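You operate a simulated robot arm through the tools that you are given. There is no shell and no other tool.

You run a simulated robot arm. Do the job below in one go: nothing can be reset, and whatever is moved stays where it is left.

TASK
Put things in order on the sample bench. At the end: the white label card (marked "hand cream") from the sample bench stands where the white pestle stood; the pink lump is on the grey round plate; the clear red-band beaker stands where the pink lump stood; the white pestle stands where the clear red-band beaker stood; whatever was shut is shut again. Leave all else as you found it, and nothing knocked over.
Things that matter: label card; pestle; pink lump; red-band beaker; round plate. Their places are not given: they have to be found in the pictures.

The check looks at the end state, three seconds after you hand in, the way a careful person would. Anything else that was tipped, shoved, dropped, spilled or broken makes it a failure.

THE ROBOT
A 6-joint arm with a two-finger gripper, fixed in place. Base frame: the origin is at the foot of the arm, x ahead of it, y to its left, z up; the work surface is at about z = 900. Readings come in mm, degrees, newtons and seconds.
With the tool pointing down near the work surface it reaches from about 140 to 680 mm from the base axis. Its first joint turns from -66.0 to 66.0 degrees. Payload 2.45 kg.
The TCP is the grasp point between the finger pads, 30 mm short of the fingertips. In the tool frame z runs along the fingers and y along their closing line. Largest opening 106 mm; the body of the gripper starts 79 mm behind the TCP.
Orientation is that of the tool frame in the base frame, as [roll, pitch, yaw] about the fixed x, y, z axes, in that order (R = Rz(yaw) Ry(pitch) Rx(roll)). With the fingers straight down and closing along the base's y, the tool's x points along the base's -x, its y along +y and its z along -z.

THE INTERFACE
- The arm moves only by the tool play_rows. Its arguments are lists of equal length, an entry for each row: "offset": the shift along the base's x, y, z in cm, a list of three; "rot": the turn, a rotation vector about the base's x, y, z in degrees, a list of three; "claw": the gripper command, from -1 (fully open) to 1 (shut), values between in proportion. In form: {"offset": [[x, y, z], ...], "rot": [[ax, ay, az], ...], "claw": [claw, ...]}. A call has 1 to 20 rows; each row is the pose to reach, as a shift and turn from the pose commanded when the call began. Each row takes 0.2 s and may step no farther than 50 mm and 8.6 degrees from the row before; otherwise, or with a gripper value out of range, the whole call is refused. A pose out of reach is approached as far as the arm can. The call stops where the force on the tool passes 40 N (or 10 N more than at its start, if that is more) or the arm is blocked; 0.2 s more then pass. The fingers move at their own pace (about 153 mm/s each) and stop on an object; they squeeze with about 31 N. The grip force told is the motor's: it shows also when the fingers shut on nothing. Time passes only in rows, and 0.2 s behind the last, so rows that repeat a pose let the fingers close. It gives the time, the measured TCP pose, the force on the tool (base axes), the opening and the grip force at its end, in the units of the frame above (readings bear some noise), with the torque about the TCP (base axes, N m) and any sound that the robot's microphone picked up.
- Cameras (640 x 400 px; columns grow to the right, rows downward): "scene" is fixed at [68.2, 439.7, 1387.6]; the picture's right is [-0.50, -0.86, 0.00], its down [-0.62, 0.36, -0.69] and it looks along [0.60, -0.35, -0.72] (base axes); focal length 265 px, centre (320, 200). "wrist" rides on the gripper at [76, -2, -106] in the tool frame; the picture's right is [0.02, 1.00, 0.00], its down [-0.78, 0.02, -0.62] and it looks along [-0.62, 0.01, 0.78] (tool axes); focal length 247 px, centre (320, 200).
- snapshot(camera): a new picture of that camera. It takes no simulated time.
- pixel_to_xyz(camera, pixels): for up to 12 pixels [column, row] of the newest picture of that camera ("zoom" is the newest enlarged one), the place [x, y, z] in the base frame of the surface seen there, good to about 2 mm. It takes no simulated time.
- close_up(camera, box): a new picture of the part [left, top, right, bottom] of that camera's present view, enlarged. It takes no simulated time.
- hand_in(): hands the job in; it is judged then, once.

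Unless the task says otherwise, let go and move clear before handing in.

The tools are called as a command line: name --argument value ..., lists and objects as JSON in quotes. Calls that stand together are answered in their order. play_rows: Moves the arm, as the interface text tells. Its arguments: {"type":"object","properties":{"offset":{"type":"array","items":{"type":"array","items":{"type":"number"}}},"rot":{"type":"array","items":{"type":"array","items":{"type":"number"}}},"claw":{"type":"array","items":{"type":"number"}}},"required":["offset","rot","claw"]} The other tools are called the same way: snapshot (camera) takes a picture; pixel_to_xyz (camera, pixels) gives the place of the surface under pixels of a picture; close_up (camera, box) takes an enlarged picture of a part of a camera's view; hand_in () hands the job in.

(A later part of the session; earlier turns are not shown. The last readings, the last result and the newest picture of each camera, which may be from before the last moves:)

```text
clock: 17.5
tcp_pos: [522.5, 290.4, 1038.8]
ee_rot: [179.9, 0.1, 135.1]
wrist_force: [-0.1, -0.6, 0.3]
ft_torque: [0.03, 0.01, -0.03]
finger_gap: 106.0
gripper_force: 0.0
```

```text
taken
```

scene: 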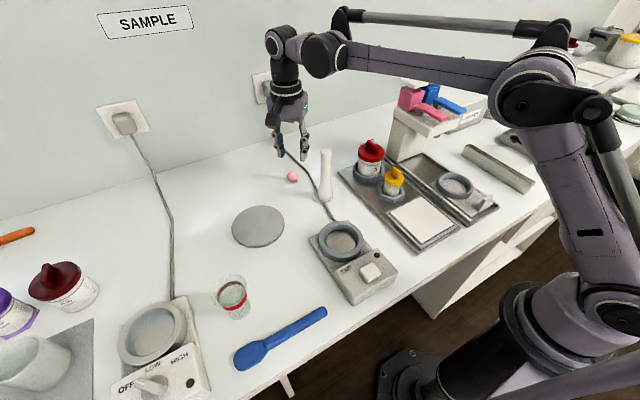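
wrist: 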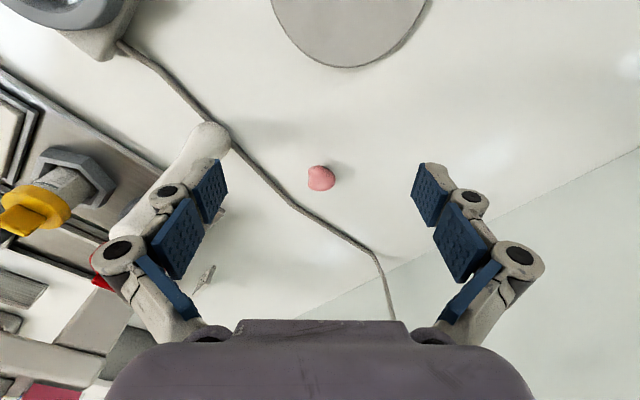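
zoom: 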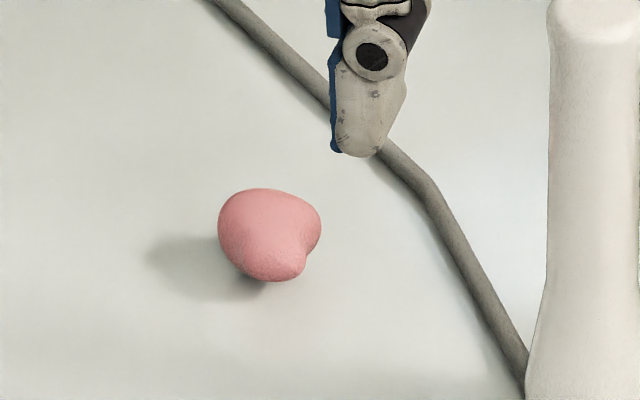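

No cover is visible and the lump is unharmed. In free air I'll test what a full close reads, to interpret those earlier readings.

play_rows --offset '[[0, 0, 0], [0, 0, 0], [0, 0, 0], [0, 0, 0], [0, 0, 0]]' --rot '[[0, 0, 0], [0, 0, 0], [0, 0, 0], [0, 0, 0], [0, 0, 0]]' --claw '[1, 1, 1, 1, 1]'

pixel_to_xyz --camera "wrist" --pixels '[[309, 172], [310, 184], [320, 178], [334, 178], [318, 166], [322, 189], [320, 168], [325, 190]]'

```text
clock: 18.7
tcp_pos: [523.3, 289.6, 1038.7]
ee_rot: [179.8, 0.2, 135.0]
wrist_force: [0.3, 0.1, 0.3]
ft_torque: [-0.03, -0.05, -0.02]
finger_gap: 0.0
gripper_force: 28.8
```

```text
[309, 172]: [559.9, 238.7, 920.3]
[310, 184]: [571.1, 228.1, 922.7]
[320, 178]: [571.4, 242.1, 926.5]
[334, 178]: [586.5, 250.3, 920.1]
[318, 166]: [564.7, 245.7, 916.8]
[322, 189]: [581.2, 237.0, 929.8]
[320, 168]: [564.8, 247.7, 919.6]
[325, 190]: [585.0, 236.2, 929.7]
```

A full close reads 0 mm at 29 N, so at 6 mm the fingers were pinching something. I'll repeat the descent in 1–2 mm steps above the lump, at about (575.5,242.5), to see exactly when and how the fingers shut.

play_rows --offset '[[1.5, -1.5, 0], [3.5, -3.2, -1], [5.22, -4.71, -2], [5.22, -4.71, -5], [5.22, -4.71, -7], [5.22, -4.71, -7.5], [5.22, -4.71, -7.5]]' --rot '[[0, 0, 0], [0, 0, 0], [0, 0, 0], [0, 0, 0], [0, 0, 0], [0, 0, 0], [0, 0, 0]]' --claw '[0.13, 0.13, 0.13, 0.13, 0.13, 0.13, 0.13]'

play_rows --offset '[[0, 0, -0.15]]' --rot '[[0, 0, 0]]' --claw '[0.13]'

play_rows --offset '[[0, 0, -0.15]]' --rot '[[0, 0, 0]]' --claw '[0.13]'

play_rows --offset '[[0, 0, -0.1]]' --rot '[[0, 0, 0]]' --claw '[0.13]'

play_rows --offset '[[0, 0, -0.1]]' --rot '[[0, 0, 0]]' --claw '[0.13]'

snapshot --camera "wrist"

```text
clock: 20.3
tcp_pos: [575.3, 241.7, 963.2]
ee_rot: [179.9, 0.1, 135.1]
wrist_force: [-0.6, 0.3, 0.3]
ft_torque: [-0.01, 0.01, 0.03]
finger_gap: 46.2
gripper_force: 0.0
```

```text
clock: 20.7
tcp_pos: [575.5, 242.9, 962.3]
ee_rot: [179.9, 0.1, 135.0]
wrist_force: [0.2, 0.3, -0.6]
ft_torque: [-0.04, 0.01, -0.01]
finger_gap: 46.0
gripper_force: 0.2
```

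```text
clock: 21.1
tcp_pos: [574.8, 243.2, 961.1]
ee_rot: [179.9, 0.1, 135.0]
wrist_force: [-0.3, 0.8, -0.6]
ft_torque: [0.02, 0.05, 0.04]
finger_gap: 46.1
gripper_force: 0.1
```

```text
clock: 21.5
tcp_pos: [576.3, 242.9, 959.9]
ee_rot: [179.9, 0.0, 135.0]
wrist_force: [-0.2, -0.2, -1.2]
ft_torque: [-0.03, 0.0, -0.02]
finger_gap: 46.2
gripper_force: 0.1
```

```text
clock: 21.9
tcp_pos: [576.2, 243.2, 959.8]
ee_rot: [179.9, 0.2, 135.1]
wrist_force: [0.0, -0.5, 0.9]
ft_torque: [-0.01, 0.03, 0.01]
finger_gap: 46.4
gripper_force: 0.3
```

```text
taken
```

wrist: 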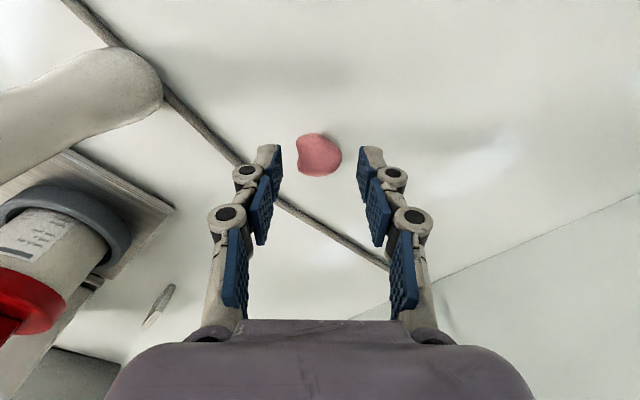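

play_rows --offset '[[0, 0, -0.1]]' --rot '[[0, 0, 0]]' --claw '[0.13]'

play_rows --offset '[[0, 0, -0.1]]' --rot '[[0, 0, 0]]' --claw '[0.13]'

play_rows --offset '[[0, 0, -0.1]]' --rot '[[0, 0, 0]]' --claw '[0.13]'

snapshot --camera "wrist"

```text
clock: 22.3
tcp_pos: [574.4, 242.4, 958.9]
ee_rot: [179.9, 0.2, 135.0]
wrist_force: [1.1, -1.2, 15.7]
ft_torque: [-0.03, -0.1, 0.07]
finger_gap: 45.7
gripper_force: 7.9
```

```text
clock: 22.7
tcp_pos: [573.9, 242.4, 958.0]
ee_rot: [179.8, 0.0, 135.0]
wrist_force: [1.1, -0.8, 10.9]
ft_torque: [-0.13, -0.01, 0.02]
finger_gap: 47.9
gripper_force: 0.7
```

```text
clock: 23.1
tcp_pos: [574.6, 241.5, 955.0]
ee_rot: [179.9, 0.2, 134.9]
wrist_force: [0.1, -2.6, 23.2]
ft_torque: [-0.24, 0.11, 0.07]
finger_gap: 50.2
gripper_force: 10.1
```

```text
taken
```

wrist: 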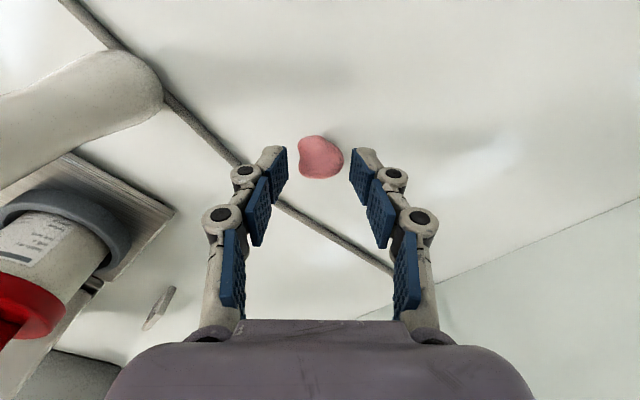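

Now it's clear: the open fingers physically meet a surface at z≈929 that is wider than the visible lump, about 57 mm, and the finger joints flex when loaded. It moves with the lump, so I'll open wide, go around it right down to the table, and grip low.

play_rows --offset '[[0, 0, 1.5], [0, 0, 2], [0, 0, 2], [0, 0, 1], [0, 0, 0], [0, 0, -1], [0, 0, -1.6], [0, 0, -2.1], [0, 0, -2.1]]' --rot '[[0, 0, 0], [0, 0, 0], [0, 0, 0], [0, 0, 0], [0, 0, 0], [0, 0, 0], [0, 0, 0], [0, 0, 0], [0, 0, 0]]' --claw '[-0.55, -0.55, -0.55, -0.55, -0.55, -0.55, -0.55, -0.55, -0.55]'

play_rows --offset '[[0, 0, 0], [0, 0, 0], [0, 0, 0], [0, 0, 0]]' --rot '[[0, 0, 0], [0, 0, 0], [0, 0, 0], [0, 0, 0]]' --claw '[0, 0.3, 0.3, 0.3]'

snapshot --camera "wrist"

close_up --camera "scene" --box '[260, 130, 340, 200]'

```text
clock: 25.1
tcp_pos: [576.5, 243.6, 934.2]
ee_rot: [179.9, 0.0, 135.0]
wrist_force: [-0.6, -0.6, 0.5]
ft_torque: [0.0, 0.0, -0.01]
finger_gap: 81.9
gripper_force: 0.2
```

```text
clock: 26.1
tcp_pos: [576.2, 244.0, 934.0]
ee_rot: [179.9, 0.0, 134.9]
wrist_force: [1.6, 0.1, 3.7]
ft_torque: [-0.03, -0.04, 0.03]
finger_gap: 40.8
gripper_force: 31.3
```

```text
taken
```

wrist: 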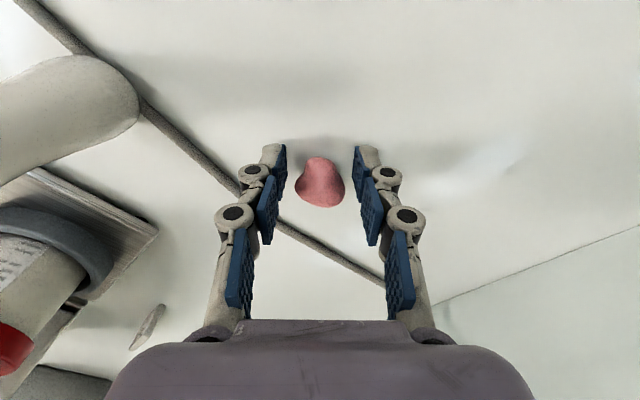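

```text
5.71 times, centred on (300, 165) of scene
```

zoom: 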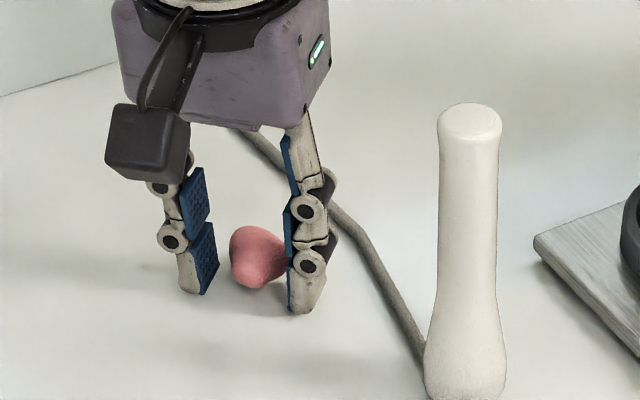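

The lump has turned and is now held flat at 41 mm with 31 N, whereas the 57 mm grip was across its corners. Now I'll lift gently.

play_rows --offset '[[0, 0, 0], [0, 0, 0.3], [0, 0, 0.8], [0, 0, 1.5], [0, 0, 2.5], [0, 0, 2.5]]' --rot '[[0, 0, 0], [0, 0, 0], [0, 0, 0], [0, 0, 0], [0, 0, 0], [0, 0, 0]]' --claw '[0.5, 0.5, 0.5, 0.5, 0.5, 0.5]'

snapshot --camera "wrist"

close_up --camera "scene" --box '[260, 130, 340, 200]'

```text
clock: 27.5
tcp_pos: [576.9, 243.2, 960.4]
ee_rot: [179.9, 0.2, 135.0]
wrist_force: [0.7, -0.8, -0.1]
ft_torque: [-0.01, -0.01, -0.03]
finger_gap: 40.8
gripper_force: 31.3
```

```text
taken
```

wrist: 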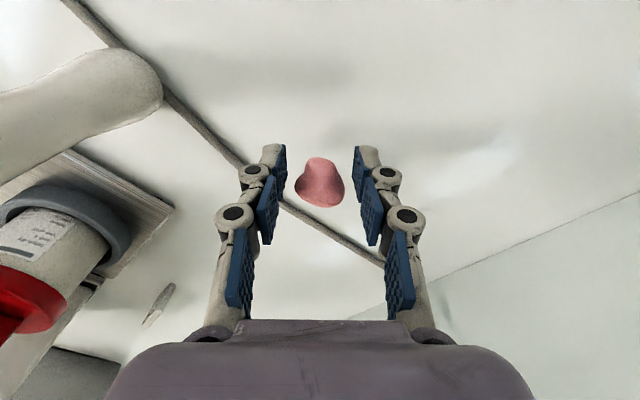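

```text
5.71 times, centred on (300, 165) of scene
```

zoom: 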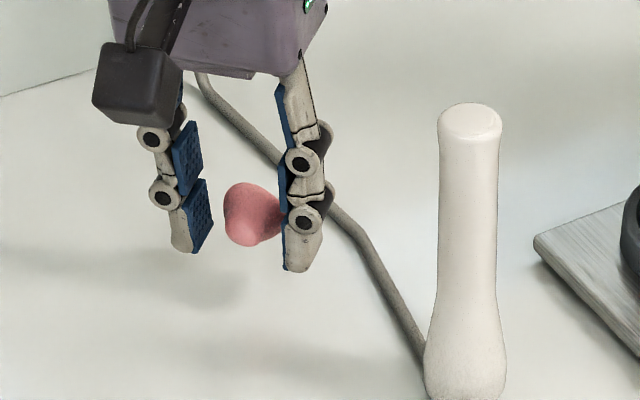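

The lump is securely off the table. I'll carry it over the plate centre (468,370) and set it down slowly.

play_rows --offset '[[0, 0, 2], [-1.5, 2, 4], [-4, 5, 4], [-7, 8.5, 4], [-10, 12, 4], [-10.9, 12.7, 4], [-10.9, 12.7, 4]]' --rot '[[0, 0, 0], [0, 0, 0], [0, 0, 0], [0, 0, 0], [0, 0, 0], [0, 0, 0], [0, 0, 0]]' --claw '[0.5, 0.5, 0.5, 0.5, 0.5, 0.5, 0.5]'

snapshot --camera "wrist"

close_up --camera "scene" --box '[210, 150, 330, 260]'

```text
clock: 29.1
tcp_pos: [463.9, 370.7, 998.8]
ee_rot: [179.8, 0.1, 134.9]
wrist_force: [-0.9, 0.0, -0.2]
ft_torque: [-0.01, -0.02, 0.0]
finger_gap: 40.6
gripper_force: 30.9
```

```text
taken
```

wrist: 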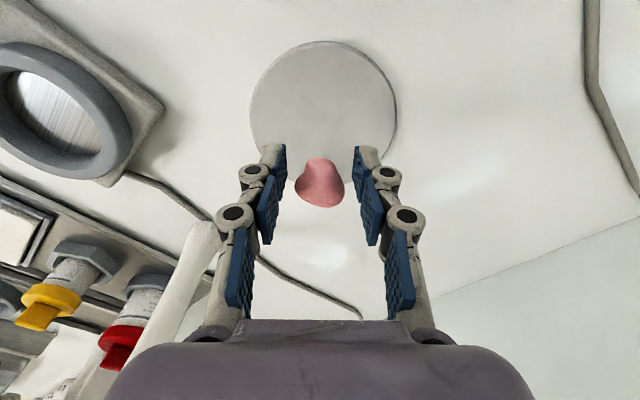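

```text
3.64 times, centred on (270, 205) of scene
```

zoom: 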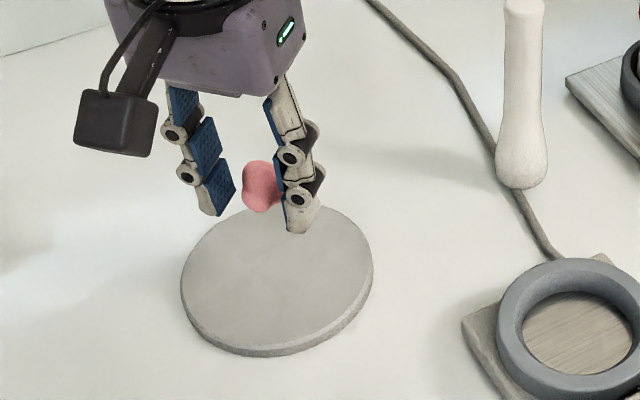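

The lump is above the plate area. I'll verify the plate's centre from this view before lowering.

pixel_to_xyz --camera "wrist" --pixels '[[322, 100], [252, 100], [395, 105], [322, 45], [275, 60], [370, 58], [310, 215], [320, 175], [318, 160], [298, 190], [343, 190], [262, 140]]'

```text
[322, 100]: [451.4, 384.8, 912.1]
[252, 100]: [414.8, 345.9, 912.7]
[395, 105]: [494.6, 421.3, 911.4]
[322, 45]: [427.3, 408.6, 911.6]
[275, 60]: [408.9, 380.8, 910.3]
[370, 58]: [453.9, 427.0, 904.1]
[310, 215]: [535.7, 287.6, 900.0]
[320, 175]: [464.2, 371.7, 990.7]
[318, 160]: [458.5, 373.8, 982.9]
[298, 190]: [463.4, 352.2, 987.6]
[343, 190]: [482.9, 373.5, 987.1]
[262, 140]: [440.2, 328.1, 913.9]
```

The plate centre is confirmed at about (468,370). I'll lower the lump onto it.

play_rows --offset '[[0.3, 0, -1.5], [0.3, 0, -3], [0.3, 0, -4.2], [0.3, 0, -4.8], [0.3, 0, -5.1]]' --rot '[[0, 0, 0], [0, 0, 0], [0, 0, 0], [0, 0, 0], [0, 0, 0]]' --claw '[0.5, 0.5, 0.5, 0.5, 0.5]'

play_rows --offset '[[0, 0, -0.1], [0, 0, -0.1]]' --rot '[[0, 0, 0], [0, 0, 0]]' --claw '[0.5, 0.5]'

close_up --camera "scene" --box '[210, 180, 310, 260]'

```text
clock: 30.3
tcp_pos: [469.4, 370.1, 948.3]
ee_rot: [179.9, 0.1, 135.0]
wrist_force: [-1.3, -0.1, -0.4]
ft_torque: [-0.02, 0.02, 0.0]
finger_gap: 40.6
gripper_force: 30.6
```

```text
clock: 30.9
tcp_pos: [468.6, 370.5, 946.9]
ee_rot: [179.9, 0.1, 135.0]
wrist_force: [0.3, -0.5, -0.1]
ft_torque: [-0.03, -0.02, 0.02]
finger_gap: 40.7
gripper_force: 31.0
```

```text
5.00 times, centred on (260, 220) of scene
```

zoom: 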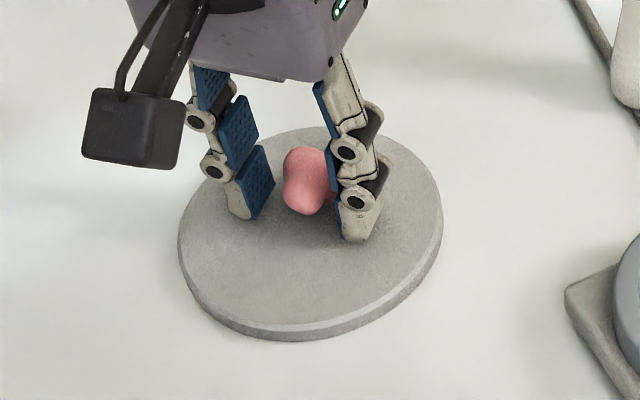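

There is no contact force yet at z 946.9. I'll go down by millimetres until I feel the plate.

play_rows --offset '[[0, 0, -0.1], [0, 0, -0.1]]' --rot '[[0, 0, 0], [0, 0, 0]]' --claw '[0.5, 0.5]'

play_rows --offset '[[0, 0, -0.1], [0, 0, -0.1]]' --rot '[[0, 0, 0], [0, 0, 0]]' --claw '[0.5, 0.5]'

close_up --camera "scene" --box '[230, 180, 290, 230]'

```text
clock: 31.5
tcp_pos: [470.3, 369.7, 947.1]
ee_rot: [179.9, 0.0, 135.0]
wrist_force: [-0.4, -0.3, 5.4]
ft_torque: [-0.01, 0.01, 0.02]
finger_gap: 40.7
gripper_force: 31.3
```

```text
clock: 32.1
tcp_pos: [467.7, 370.0, 945.1]
ee_rot: [179.8, 0.0, 134.9]
wrist_force: [-0.3, 0.2, 22.7]
ft_torque: [-0.05, -0.06, 0.03]
finger_gap: 40.8
gripper_force: 31.1
```

```text
8.00 times, centred on (260, 205) of scene
```

zoom: 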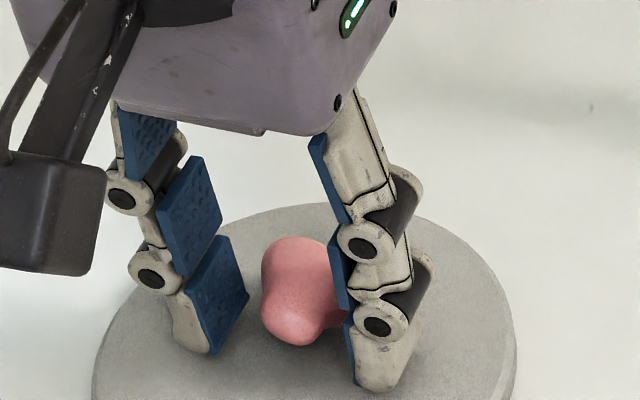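

The lump rests on the plate, with 5–23 N of contact. I'll relieve the pressure, open evenly, and lift away.

play_rows --offset '[[0, 0, 0.1], [0, 0, 0.1], [0, 0, 0.1], [0, 0, 0.1], [0, 0, 0.1], [0, 0, 1], [0, 0, 3], [0, 0, 6], [0, 0, 10], [0, 0, 10]]' --rot '[[0, 0, 0], [0, 0, 0], [0, 0, 0], [0, 0, 0], [0, 0, 0], [0, 0, 0], [0, 0, 0], [0, 0, 0], [0, 0, 0], [0, 0, 0]]' --claw '[0.25, 0.18, 0.08, -0.1, -0.4, -0.4, -0.4, -0.4, -0.4, -0.4]'

snapshot --camera "wrist"

snapshot --camera "scene"

```text
clock: 34.3
tcp_pos: [469.6, 368.9, 1044.0]
ee_rot: [180.0, 0.1, 135.0]
wrist_force: [0.0, -0.4, 0.1]
ft_torque: [-0.02, 0.01, 0.01]
finger_gap: 74.1
gripper_force: 0.1
```

```text
taken
```

wrist: 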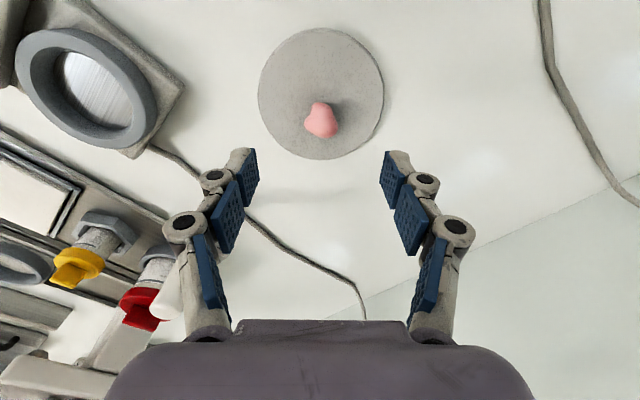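

```text
taken
```

scene: 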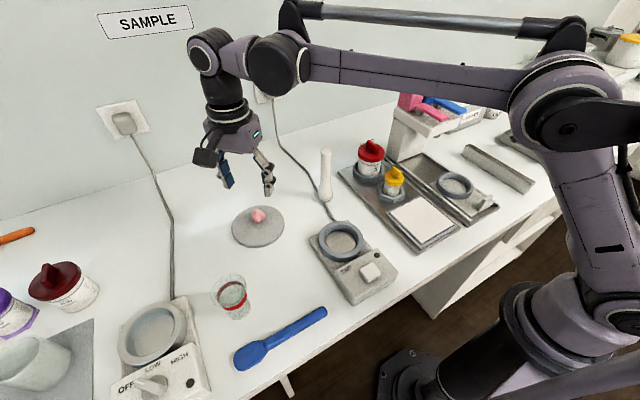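

The lump sits near the plate's centre. Next is the beaker: I'll move above it, keeping this yaw, to measure it.

play_rows --offset '[[-2, 1, 3], [-5.5, 3.2, 5.6], [-9.5, 5.8, 5.6], [-13, 8, 5.6], [-16.2, 10.1, 5.6], [-16.2, 10.1, 5.6]]' --rot '[[0, 0, 0], [0, 0, 0], [0, 0, 0], [0, 0, 0], [0, 0, 0], [0, 0, 0]]' --claw '[-1, -1, -1, -1, -1, -1]'

snapshot --camera "wrist"

snapshot --camera "scene"

```text
clock: 35.7
tcp_pos: [306.0, 468.9, 1098.9]
ee_rot: [179.9, 0.2, 135.0]
wrist_force: [-0.6, -0.7, -0.5]
ft_torque: [-0.03, 0.01, 0.0]
finger_gap: 105.9
gripper_force: 0.0
```

```text
taken
```

wrist: 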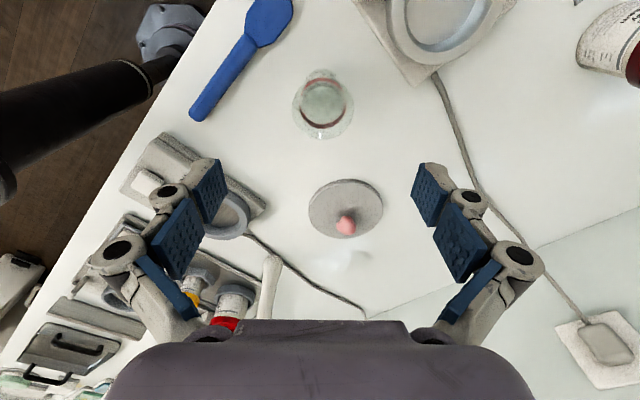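

```text
taken
```

scene: 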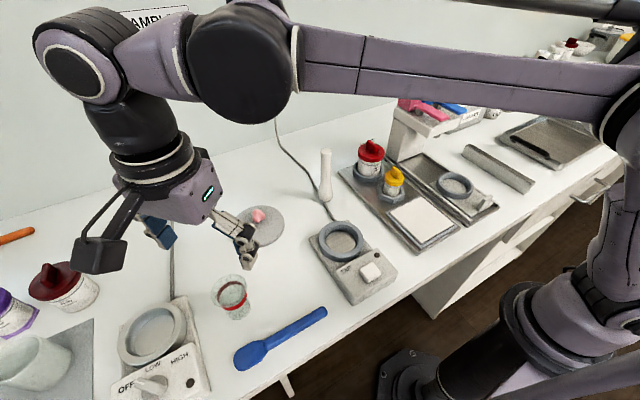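

close_up --camera "wrist" --box '[280, 55, 370, 150]'

pixel_to_xyz --camera "zoom" --pixels '[[320, 290], [260, 270], [390, 275], [250, 190], [410, 190], [320, 350], [320, 90], [240, 100], [200, 250], [430, 250], [320, 130], [330, 300]]'

```text
4.21 times, centred on (325, 102) of wrist
```

zoom: 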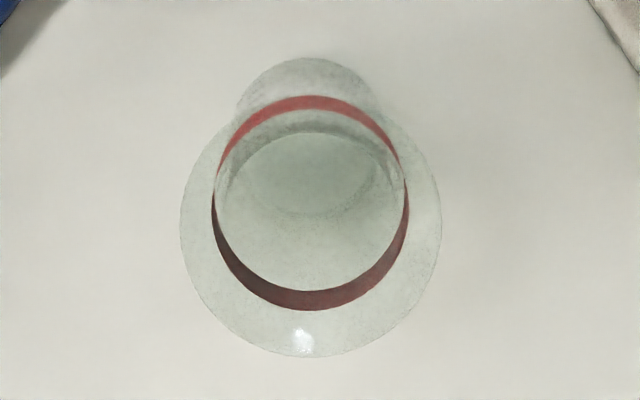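

```text
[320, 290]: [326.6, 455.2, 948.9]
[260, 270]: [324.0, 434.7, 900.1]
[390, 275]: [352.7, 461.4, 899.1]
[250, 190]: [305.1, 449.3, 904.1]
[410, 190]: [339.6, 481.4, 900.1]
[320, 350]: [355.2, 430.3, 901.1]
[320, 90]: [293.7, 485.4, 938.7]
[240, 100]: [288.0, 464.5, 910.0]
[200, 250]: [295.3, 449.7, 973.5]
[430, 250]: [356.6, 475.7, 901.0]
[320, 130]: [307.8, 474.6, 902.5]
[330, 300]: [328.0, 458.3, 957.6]
```

The beaker's axis is near (308.5,470), with a band Ø≈44 mm and a flared rim Ø≈54 mm at z≈975. I'll descend around it with open fingers and close softly at the band height.

play_rows --offset '[[0.2, 0.1, -3], [0.2, 0.1, -6], [0.2, 0.1, -9], [0.2, 0.1, -12], [0.2, 0.1, -14], [0.2, 0.1, -14.4], [0.2, 0.1, -14.4]]' --rot '[[0, 0, 0], [0, 0, 0], [0, 0, 0], [0, 0, 0], [0, 0, 0], [0, 0, 0], [0, 0, 0]]' --claw '[-0.9, -0.9, -0.9, -0.9, -0.9, -0.9, -0.9]'

snapshot --camera "wrist"

close_up --camera "scene" --box '[170, 230, 290, 340]'

```text
clock: 37.3
tcp_pos: [309.6, 470.8, 957.5]
ee_rot: [179.9, 0.1, 134.9]
wrist_force: [0.3, 0.7, -0.9]
ft_torque: [0.05, 0.01, 0.01]
finger_gap: 100.6
gripper_force: 0.0
```

```text
taken
```

wrist: 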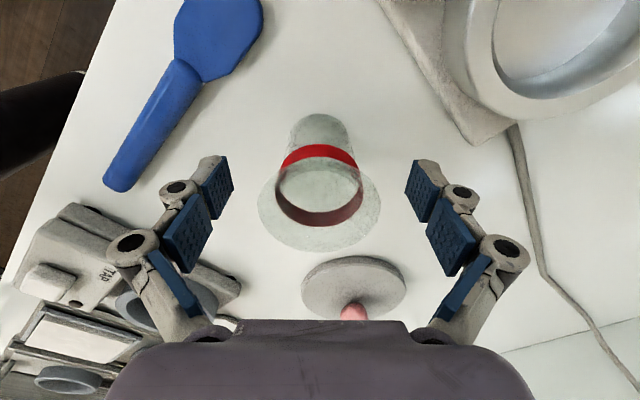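

```text
3.64 times, centred on (230, 285) of scene
```

zoom: 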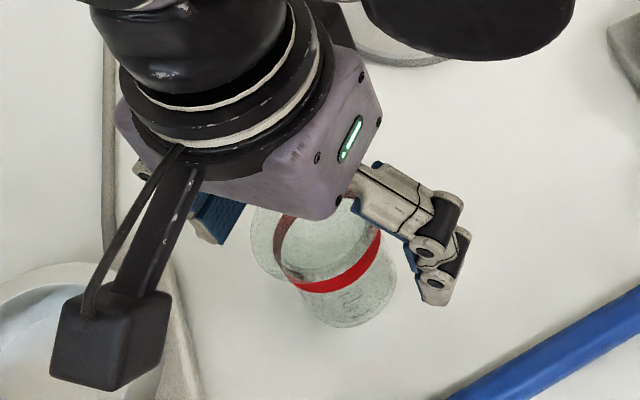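

The beaker is centred between the fingers (column 320). Closing gently.

play_rows --offset '[[0, 0, 0], [0, 0, 0], [0, 0, 0], [0, 0, 0], [0, 0, 0], [0, 0, 0]]' --rot '[[0, 0, 0], [0, 0, 0], [0, 0, 0], [0, 0, 0], [0, 0, 0], [0, 0, 0]]' --claw '[-0.4, -0.1, 0.05, 0.15, 0.3, 0.3]'

snapshot --camera "wrist"

close_up --camera "scene" --box '[170, 230, 290, 340]'

```text
clock: 38.7
tcp_pos: [308.4, 470.8, 957.2]
ee_rot: [179.9, 0.0, 135.0]
wrist_force: [0.4, -0.5, 3.5]
ft_torque: [-0.01, 0.03, 0.01]
finger_gap: 55.2
gripper_force: 31.0
```

```text
taken
```

wrist: 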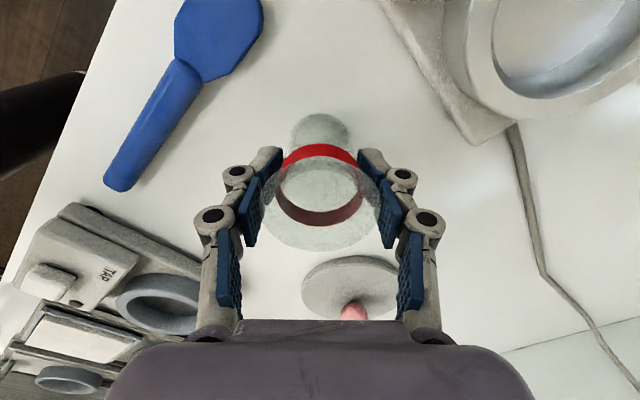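

```text
3.64 times, centred on (230, 285) of scene
```

zoom: 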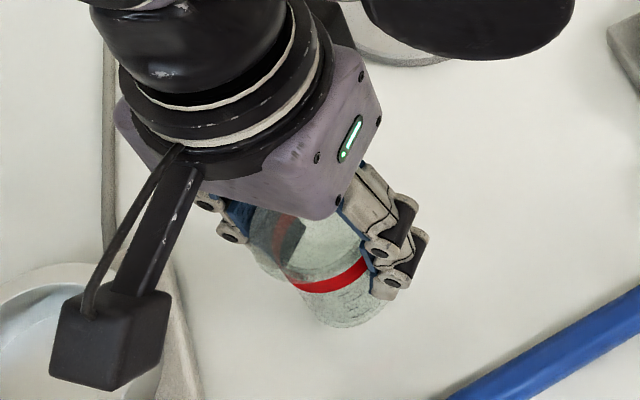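

The beaker is held at its band and rim (31 N). I'll lift it straight and carry it slowly, clear of the plate and pestle, to above the lump's old place at (567,231).

play_rows --offset '[[0, 0, 0.5], [0, 0, 1.5], [0, 0, 3.5], [0, 0, 5.5], [0, 0, 7.3], [0, 0, 7.3]]' --rot '[[0, 0, 0], [0, 0, 0], [0, 0, 0], [0, 0, 0], [0, 0, 0], [0, 0, 0]]' --claw '[0.3, 0.3, 0.3, 0.3, 0.3, 0.3]'

snapshot --camera "wrist"

close_up --camera "scene" --box '[170, 200, 290, 340]'

```text
clock: 40.1
tcp_pos: [312.2, 471.8, 1030.8]
ee_rot: [179.9, 0.0, 134.9]
wrist_force: [0.1, 0.6, -0.7]
ft_torque: [-0.01, -0.02, 0.0]
finger_gap: 55.0
gripper_force: 31.0
```

```text
taken
```

wrist: 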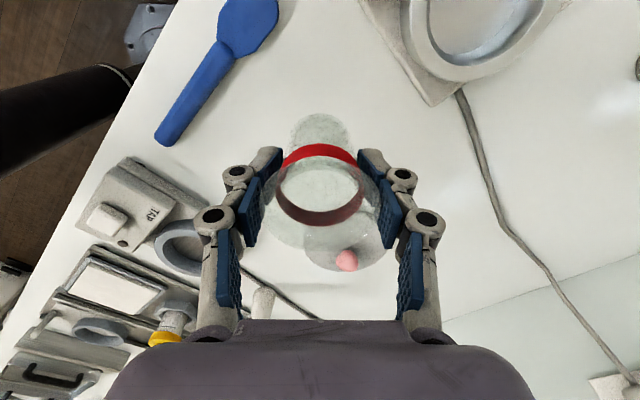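

```text
2.86 times, centred on (230, 270) of scene
```

zoom: 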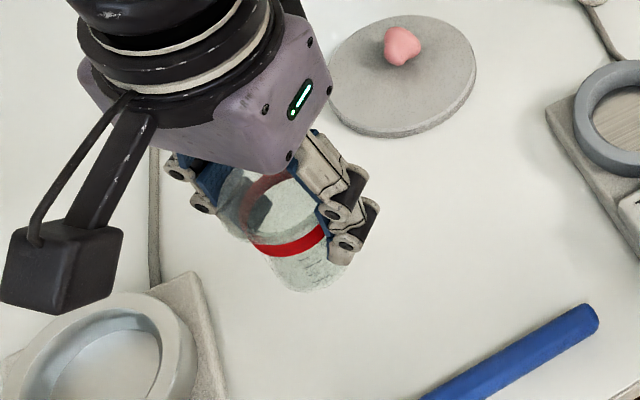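

Lift is clean. Now the carry.

play_rows --offset '[[1.3, -1.2, 0], [3.9, -3.6, 0], [6.5, -6.1, 0], [9.1, -8.5, 0], [11.7, -10.9, 0], [14.3, -13.3, 0], [16.9, -15.8, 0], [19.5, -18.2, 0], [22.1, -20.6, 0], [24.4, -22.8, 0], [25.7, -24, 0], [25.7, -24, 0]]' --rot '[[0, 0, 0], [0, 0, 0], [0, 0, 0], [0, 0, 0], [0, 0, 0], [0, 0, 0], [0, 0, 0], [0, 0, 0], [0, 0, 0], [0, 0, 0], [0, 0, 0], [0, 0, 0]]' --claw '[0.3, 0.3, 0.3, 0.3, 0.3, 0.3, 0.3, 0.3, 0.3, 0.3, 0.3, 0.3]'

snapshot --camera "wrist"

snapshot --camera "scene"

```text
clock: 42.7
tcp_pos: [566.3, 231.5, 1031.0]
ee_rot: [179.9, 0.1, 135.1]
wrist_force: [0.3, 0.6, -0.7]
ft_torque: [0.01, 0.01, -0.01]
finger_gap: 54.9
gripper_force: 30.7
```

```text
taken
```

wrist: 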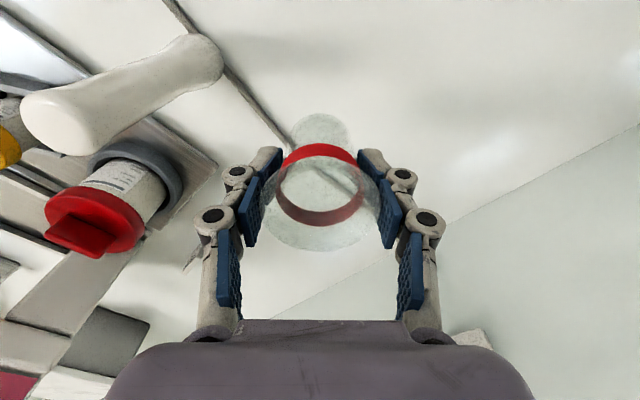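

```text
taken
```

scene: 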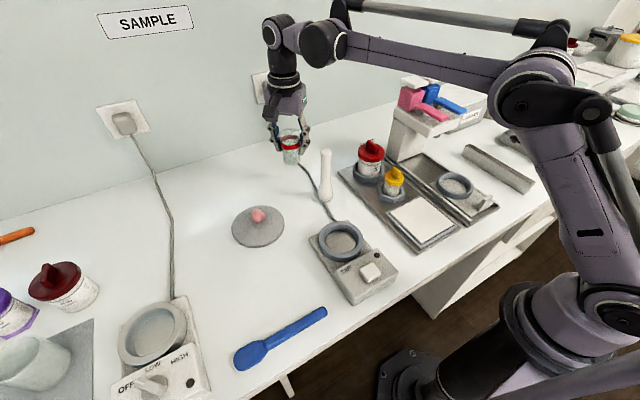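

The beaker is above the target at (566.5,231.5). I'll lower it to the table gently.

play_rows --offset '[[0, 0, -2], [0, 0, -4], [0, 0, -5.8], [0, 0, -6.8], [0, 0, -7.2]]' --rot '[[0, 0, 0], [0, 0, 0], [0, 0, 0], [0, 0, 0], [0, 0, 0]]' --claw '[0.3, 0.3, 0.3, 0.3, 0.3]'

play_rows --offset '[[0, 0, -0.1], [0, 0, -0.1]]' --rot '[[0, 0, 0], [0, 0, 0]]' --claw '[0.3, 0.3]'

close_up --camera "scene" --box '[250, 120, 350, 210]'

```text
clock: 43.9
tcp_pos: [566.1, 230.6, 958.9]
ee_rot: [179.9, 0.1, 134.9]
wrist_force: [0.0, -0.9, -0.3]
ft_torque: [-0.01, -0.03, -0.01]
finger_gap: 55.4
gripper_force: 31.0
```

```text
clock: 44.5
tcp_pos: [566.7, 232.0, 956.5]
ee_rot: [179.9, 0.1, 134.9]
wrist_force: [0.3, 0.1, 0.0]
ft_torque: [0.02, 0.0, 0.01]
finger_gap: 54.9
gripper_force: 31.1
```

```text
4.44 times, centred on (300, 165) of scene
```

zoom: 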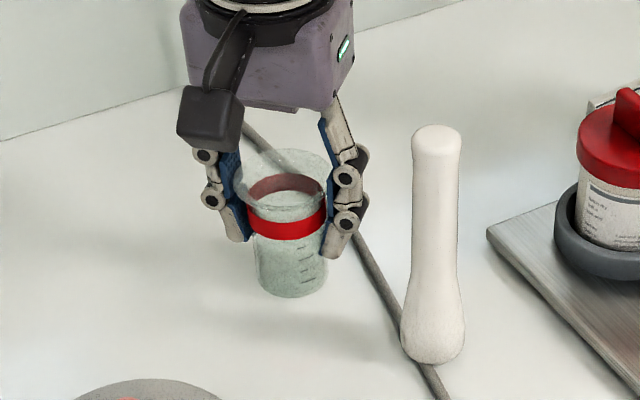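

play_rows --offset '[[0, 0, -0.1], [0, 0, -0.1]]' --rot '[[0, 0, 0], [0, 0, 0]]' --claw '[0.3, 0.3]'

play_rows --offset '[[0, 0, -0.1], [0, 0, -0.1]]' --rot '[[0, 0, 0], [0, 0, 0]]' --claw '[0.3, 0.3]'

```text
clock: 45.1
tcp_pos: [565.2, 230.9, 957.1]
ee_rot: [179.9, 0.0, 135.0]
wrist_force: [-0.6, -0.5, 7.2]
ft_torque: [-0.01, 0.04, 0.0]
finger_gap: 55.0
gripper_force: 30.9
```

```text
clock: 45.7
tcp_pos: [567.0, 232.4, 957.2]
ee_rot: [179.9, 0.1, 135.0]
wrist_force: [0.6, -0.1, 19.6]
ft_torque: [0.05, 0.0, 0.0]
finger_gap: 55.2
gripper_force: 31.1
```

The beaker stands on the table with 7–20 N of contact. I'll relieve it by 1–2 mm, open evenly, and rise.

play_rows --offset '[[0, 0, 0.15], [0, 0, 0.15], [0, 0, 0.15], [0, 0, 0.15], [0, 0, 0.15], [0, 0, 0.15], [0, 0, 2], [0, 0, 5], [0, 0, 8], [0, 0, 11], [0, 0, 11]]' --rot '[[0, 0, 0], [0, 0, 0], [0, 0, 0], [0, 0, 0], [0, 0, 0], [0, 0, 0], [0, 0, 0], [0, 0, 0], [0, 0, 0], [0, 0, 0], [0, 0, 0]]' --claw '[0.1, -0.03, -0.08, -0.15, -0.3, -0.45, -0.45, -0.45, -0.45, -0.45, -0.45]'

snapshot --camera "wrist"

snapshot --camera "scene"

```text
clock: 48.1
tcp_pos: [566.8, 233.0, 1067.0]
ee_rot: [179.9, 0.1, 135.0]
wrist_force: [0.0, 0.2, 0.8]
ft_torque: [0.0, 0.0, 0.01]
finger_gap: 77.0
gripper_force: 0.0
```

```text
taken
```

wrist: 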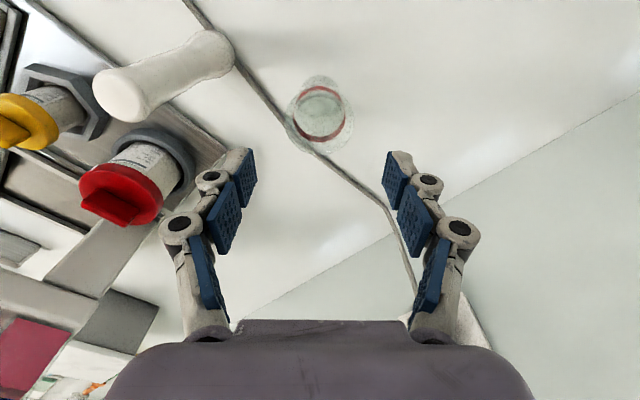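

```text
taken
```

scene: 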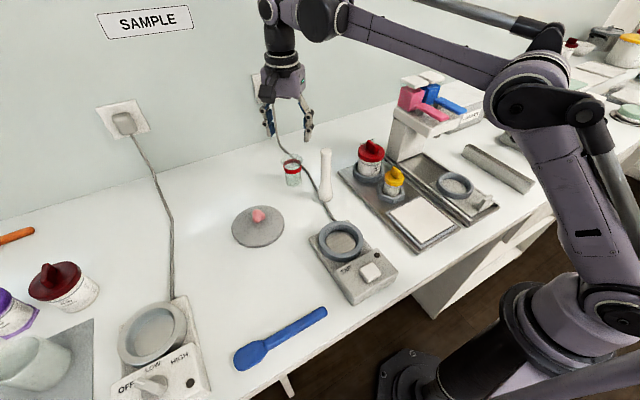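

The beaker stands at the lump's old place (292,172). For the pestle, I'll rise and move above it to measure.

play_rows --offset '[[0, 0, 3], [-0.5, 0, 6.5], [-3, -1.5, 7], [-6, -2.8, 7], [-9, -4, 7], [-10, -4.1, 7], [-10, -4.1, 7]]' --rot '[[0, 0, 0], [0, 0, 0], [0, 0, 0], [0, 0, 0], [0, 0, 0], [0, 0, 0], [0, 0, 0]]' --claw '[-0.5, -0.5, -0.5, -0.5, -0.5, -0.5, -0.5]'

snapshot --camera "wrist"

close_up --camera "scene" --box '[290, 120, 370, 220]'

pixel_to_xyz --camera "zoom" --pixels '[[250, 125], [285, 125], [320, 125], [250, 200], [285, 200], [318, 200], [250, 290], [285, 290], [325, 290], [285, 105], [262, 105], [308, 105]]'

```text
clock: 49.7
tcp_pos: [467.5, 190.7, 1136.7]
ee_rot: [179.9, 0.0, 135.1]
wrist_force: [0.0, 0.6, -0.5]
ft_torque: [0.04, 0.02, 0.0]
finger_gap: 79.5
gripper_force: 0.1
```

```text
taken
```

wrist: 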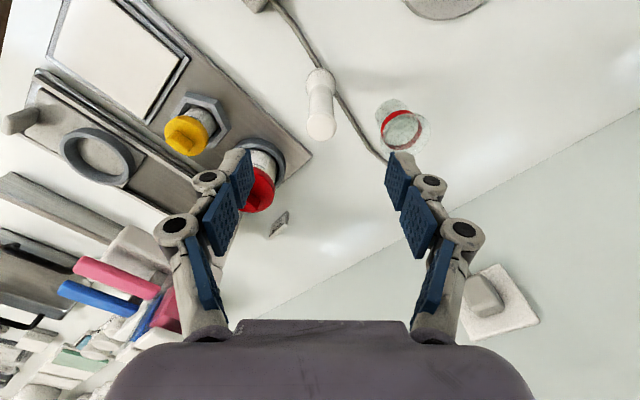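

```text
4.00 times, centred on (330, 170) of scene
```

zoom: 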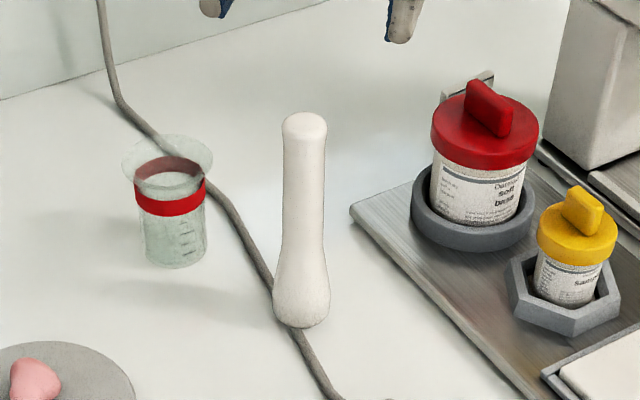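

```text
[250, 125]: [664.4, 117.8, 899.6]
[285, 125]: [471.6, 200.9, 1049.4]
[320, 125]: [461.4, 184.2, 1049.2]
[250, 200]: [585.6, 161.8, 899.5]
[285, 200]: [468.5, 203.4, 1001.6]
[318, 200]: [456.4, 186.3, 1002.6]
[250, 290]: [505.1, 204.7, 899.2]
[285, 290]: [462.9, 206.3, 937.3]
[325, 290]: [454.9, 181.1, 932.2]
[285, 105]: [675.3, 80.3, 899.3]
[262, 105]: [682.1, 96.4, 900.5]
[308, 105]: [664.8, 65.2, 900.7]
```

Estimated pestle axis from limb points is about (470,189). I'll cross-check with the top disc in the wrist view.

close_up --camera "wrist" --box '[290, 60, 350, 150]'

pixel_to_xyz --camera "wrist" --pixels '[[321, 126], [310, 126], [332, 126], [321, 116], [321, 136], [321, 100], [310, 85], [333, 85], [321, 72]]'

```text
4.44 times, centred on (320, 105) of wrist
```

zoom: 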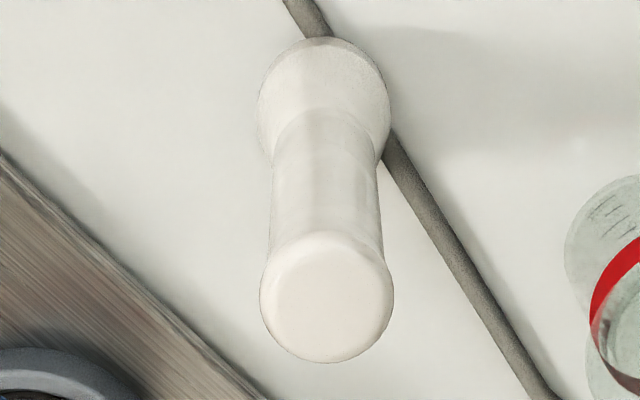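

```text
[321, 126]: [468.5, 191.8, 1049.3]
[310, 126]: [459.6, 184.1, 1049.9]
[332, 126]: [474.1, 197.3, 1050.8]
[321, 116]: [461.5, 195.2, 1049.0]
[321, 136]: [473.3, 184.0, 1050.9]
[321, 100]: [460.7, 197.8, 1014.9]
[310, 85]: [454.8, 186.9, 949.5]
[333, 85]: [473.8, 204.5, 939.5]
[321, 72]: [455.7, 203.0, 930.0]
```

The top disc's centre is (468,190.5) at z 1050, right under the TCP. I'll descend to z≈1000 and close on the shaft.

play_rows --offset '[[0, 0, -3], [0, 0, -6], [0, 0, -9], [0, 0, -12], [0, 0, -13.7], [0, 0, -13.7]]' --rot '[[0, 0, 0], [0, 0, 0], [0, 0, 0], [0, 0, 0], [0, 0, 0], [0, 0, 0]]' --claw '[-0.5, -0.5, -0.5, -0.5, -0.5, -0.5]'

play_rows --offset '[[0, 0, 0], [0, 0, 0], [0, 0, 0], [0, 0, 0], [0, 0, 0], [0, 0, 0]]' --rot '[[0, 0, 0], [0, 0, 0], [0, 0, 0], [0, 0, 0], [0, 0, 0], [0, 0, 0]]' --claw '[-0.2, 0.1, 0.3, 0.45, 0.6, 0.7]'

snapshot --camera "wrist"

close_up --camera "scene" --box '[270, 100, 390, 220]'

```text
clock: 51.1
tcp_pos: [466.6, 191.8, 998.8]
ee_rot: [179.9, 0.0, 134.9]
wrist_force: [0.4, -0.2, -0.1]
ft_torque: [0.03, -0.01, -0.05]
finger_gap: 79.4
gripper_force: 0.0
```

```text
clock: 52.5
tcp_pos: [465.3, 191.4, 998.8]
ee_rot: [179.9, 0.1, 135.0]
wrist_force: [0.4, -0.1, 0.7]
ft_torque: [0.09, 0.01, -0.01]
finger_gap: 23.6
gripper_force: 31.1
```

```text
taken
```

wrist: 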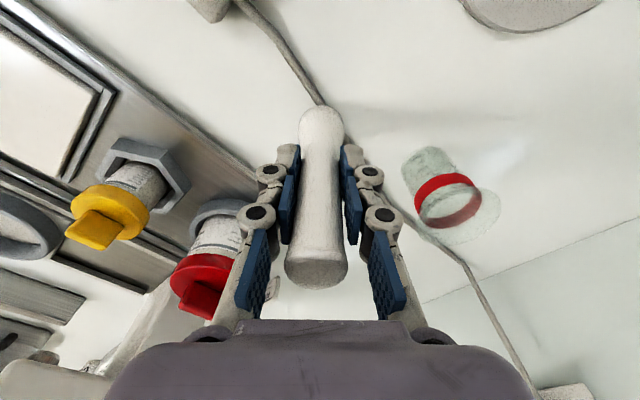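

```text
3.33 times, centred on (330, 160) of scene
```

zoom: 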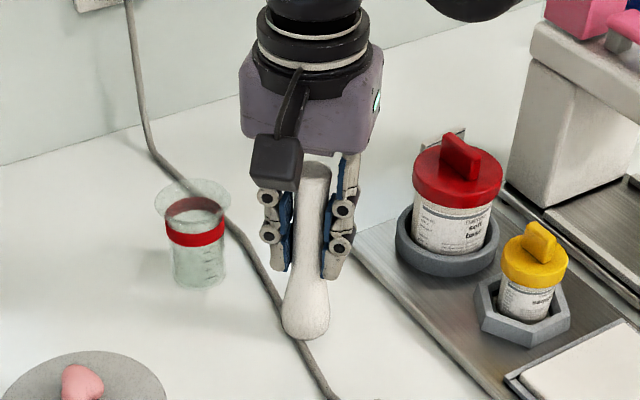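

The shaft is gripped at 23.6 mm. I'll lift it straight up and check it hangs upright.

play_rows --offset '[[0, 0, 0.4], [0, 0, 1.2], [0, 0, 2.5], [0, 0, 4.2], [0, 0, 6], [0, 0, 6]]' --rot '[[0, 0, 0], [0, 0, 0], [0, 0, 0], [0, 0, 0], [0, 0, 0], [0, 0, 0]]' --claw '[0.7, 0.7, 0.7, 0.7, 0.7, 0.7]'

snapshot --camera "wrist"

close_up --camera "scene" --box '[270, 100, 390, 220]'

```text
clock: 53.9
tcp_pos: [466.0, 190.5, 1058.9]
ee_rot: [179.9, 0.2, 135.0]
wrist_force: [1.0, -1.1, -1.7]
ft_torque: [0.05, 0.0, 0.02]
finger_gap: 23.5
gripper_force: 31.1
```

```text
taken
```

wrist: 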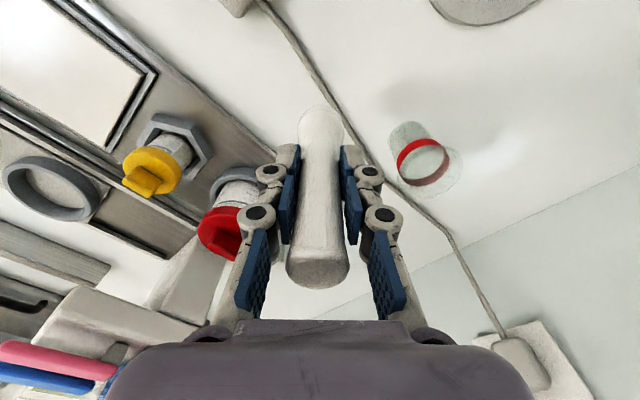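

```text
3.33 times, centred on (330, 160) of scene
```

zoom: 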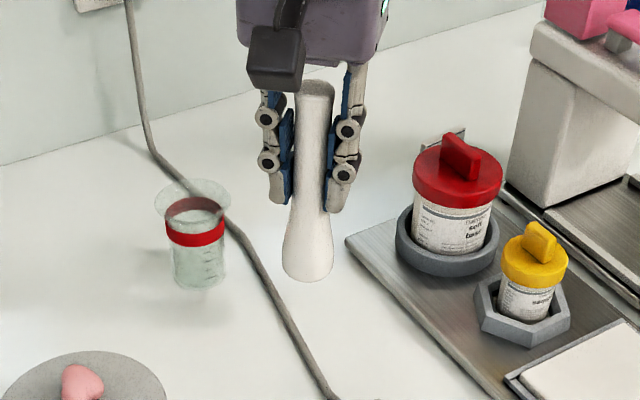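

The pestle hangs upright. I'll note the cable's path near its old spot, then carry the pestle to the beaker's old place.

pixel_to_xyz --camera "zoom" --pixels '[[232, 228], [255, 262], [270, 285], [283, 310], [300, 340], [318, 372]]'

play_rows --offset '[[-0.8, 1.4, 0.2], [-2.4, 4.2, 0.2], [-4, 7, 0.2], [-5.6, 9.8, 0.2], [-7.2, 12.6, 0.2], [-8.8, 15.4, 0.2], [-10.4, 18.2, 0.2], [-12, 21, 0.2], [-13.6, 23.8, 0.2], [-15, 26.4, 0.2], [-15.8, 27.9, 0.2], [-15.8, 27.9, 0.2]]' --rot '[[0, 0, 0], [0, 0, 0], [0, 0, 0], [0, 0, 0], [0, 0, 0], [0, 0, 0], [0, 0, 0], [0, 0, 0], [0, 0, 0], [0, 0, 0], [0, 0, 0], [0, 0, 0]]' --claw '[0.7, 0.7, 0.7, 0.7, 0.7, 0.7, 0.7, 0.7, 0.7, 0.7, 0.7, 0.7]'

snapshot --camera "wrist"

snapshot --camera "scene"

```text
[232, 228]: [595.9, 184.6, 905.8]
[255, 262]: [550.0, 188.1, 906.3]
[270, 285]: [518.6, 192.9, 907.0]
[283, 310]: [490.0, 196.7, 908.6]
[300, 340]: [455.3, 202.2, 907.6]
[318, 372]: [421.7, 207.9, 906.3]
```

```text
clock: 56.5
tcp_pos: [308.2, 469.7, 1061.7]
ee_rot: [179.9, 0.2, 134.9]
wrist_force: [0.0, -0.9, -1.3]
ft_torque: [0.02, -0.01, 0.01]
finger_gap: 23.2
gripper_force: 31.3
```

```text
taken
```

wrist: 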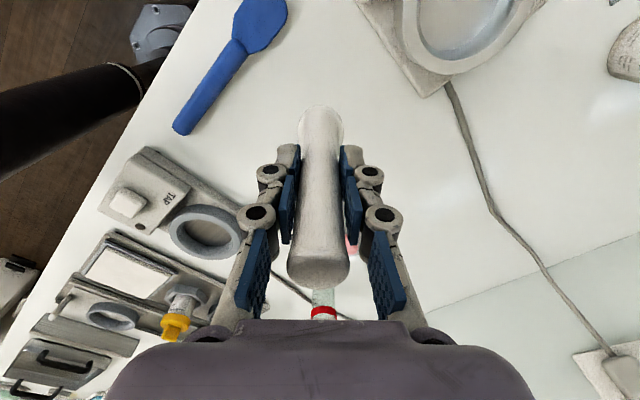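

```text
taken
```

scene: 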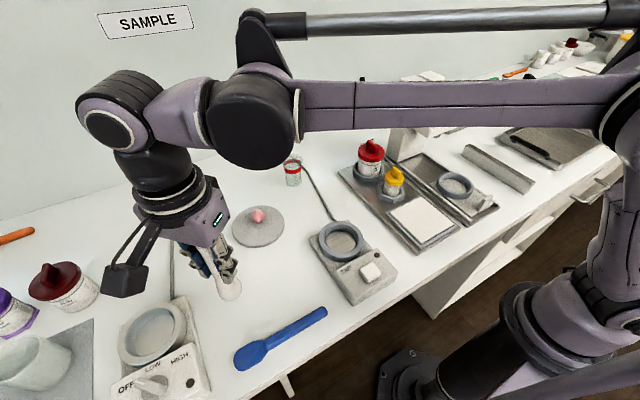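

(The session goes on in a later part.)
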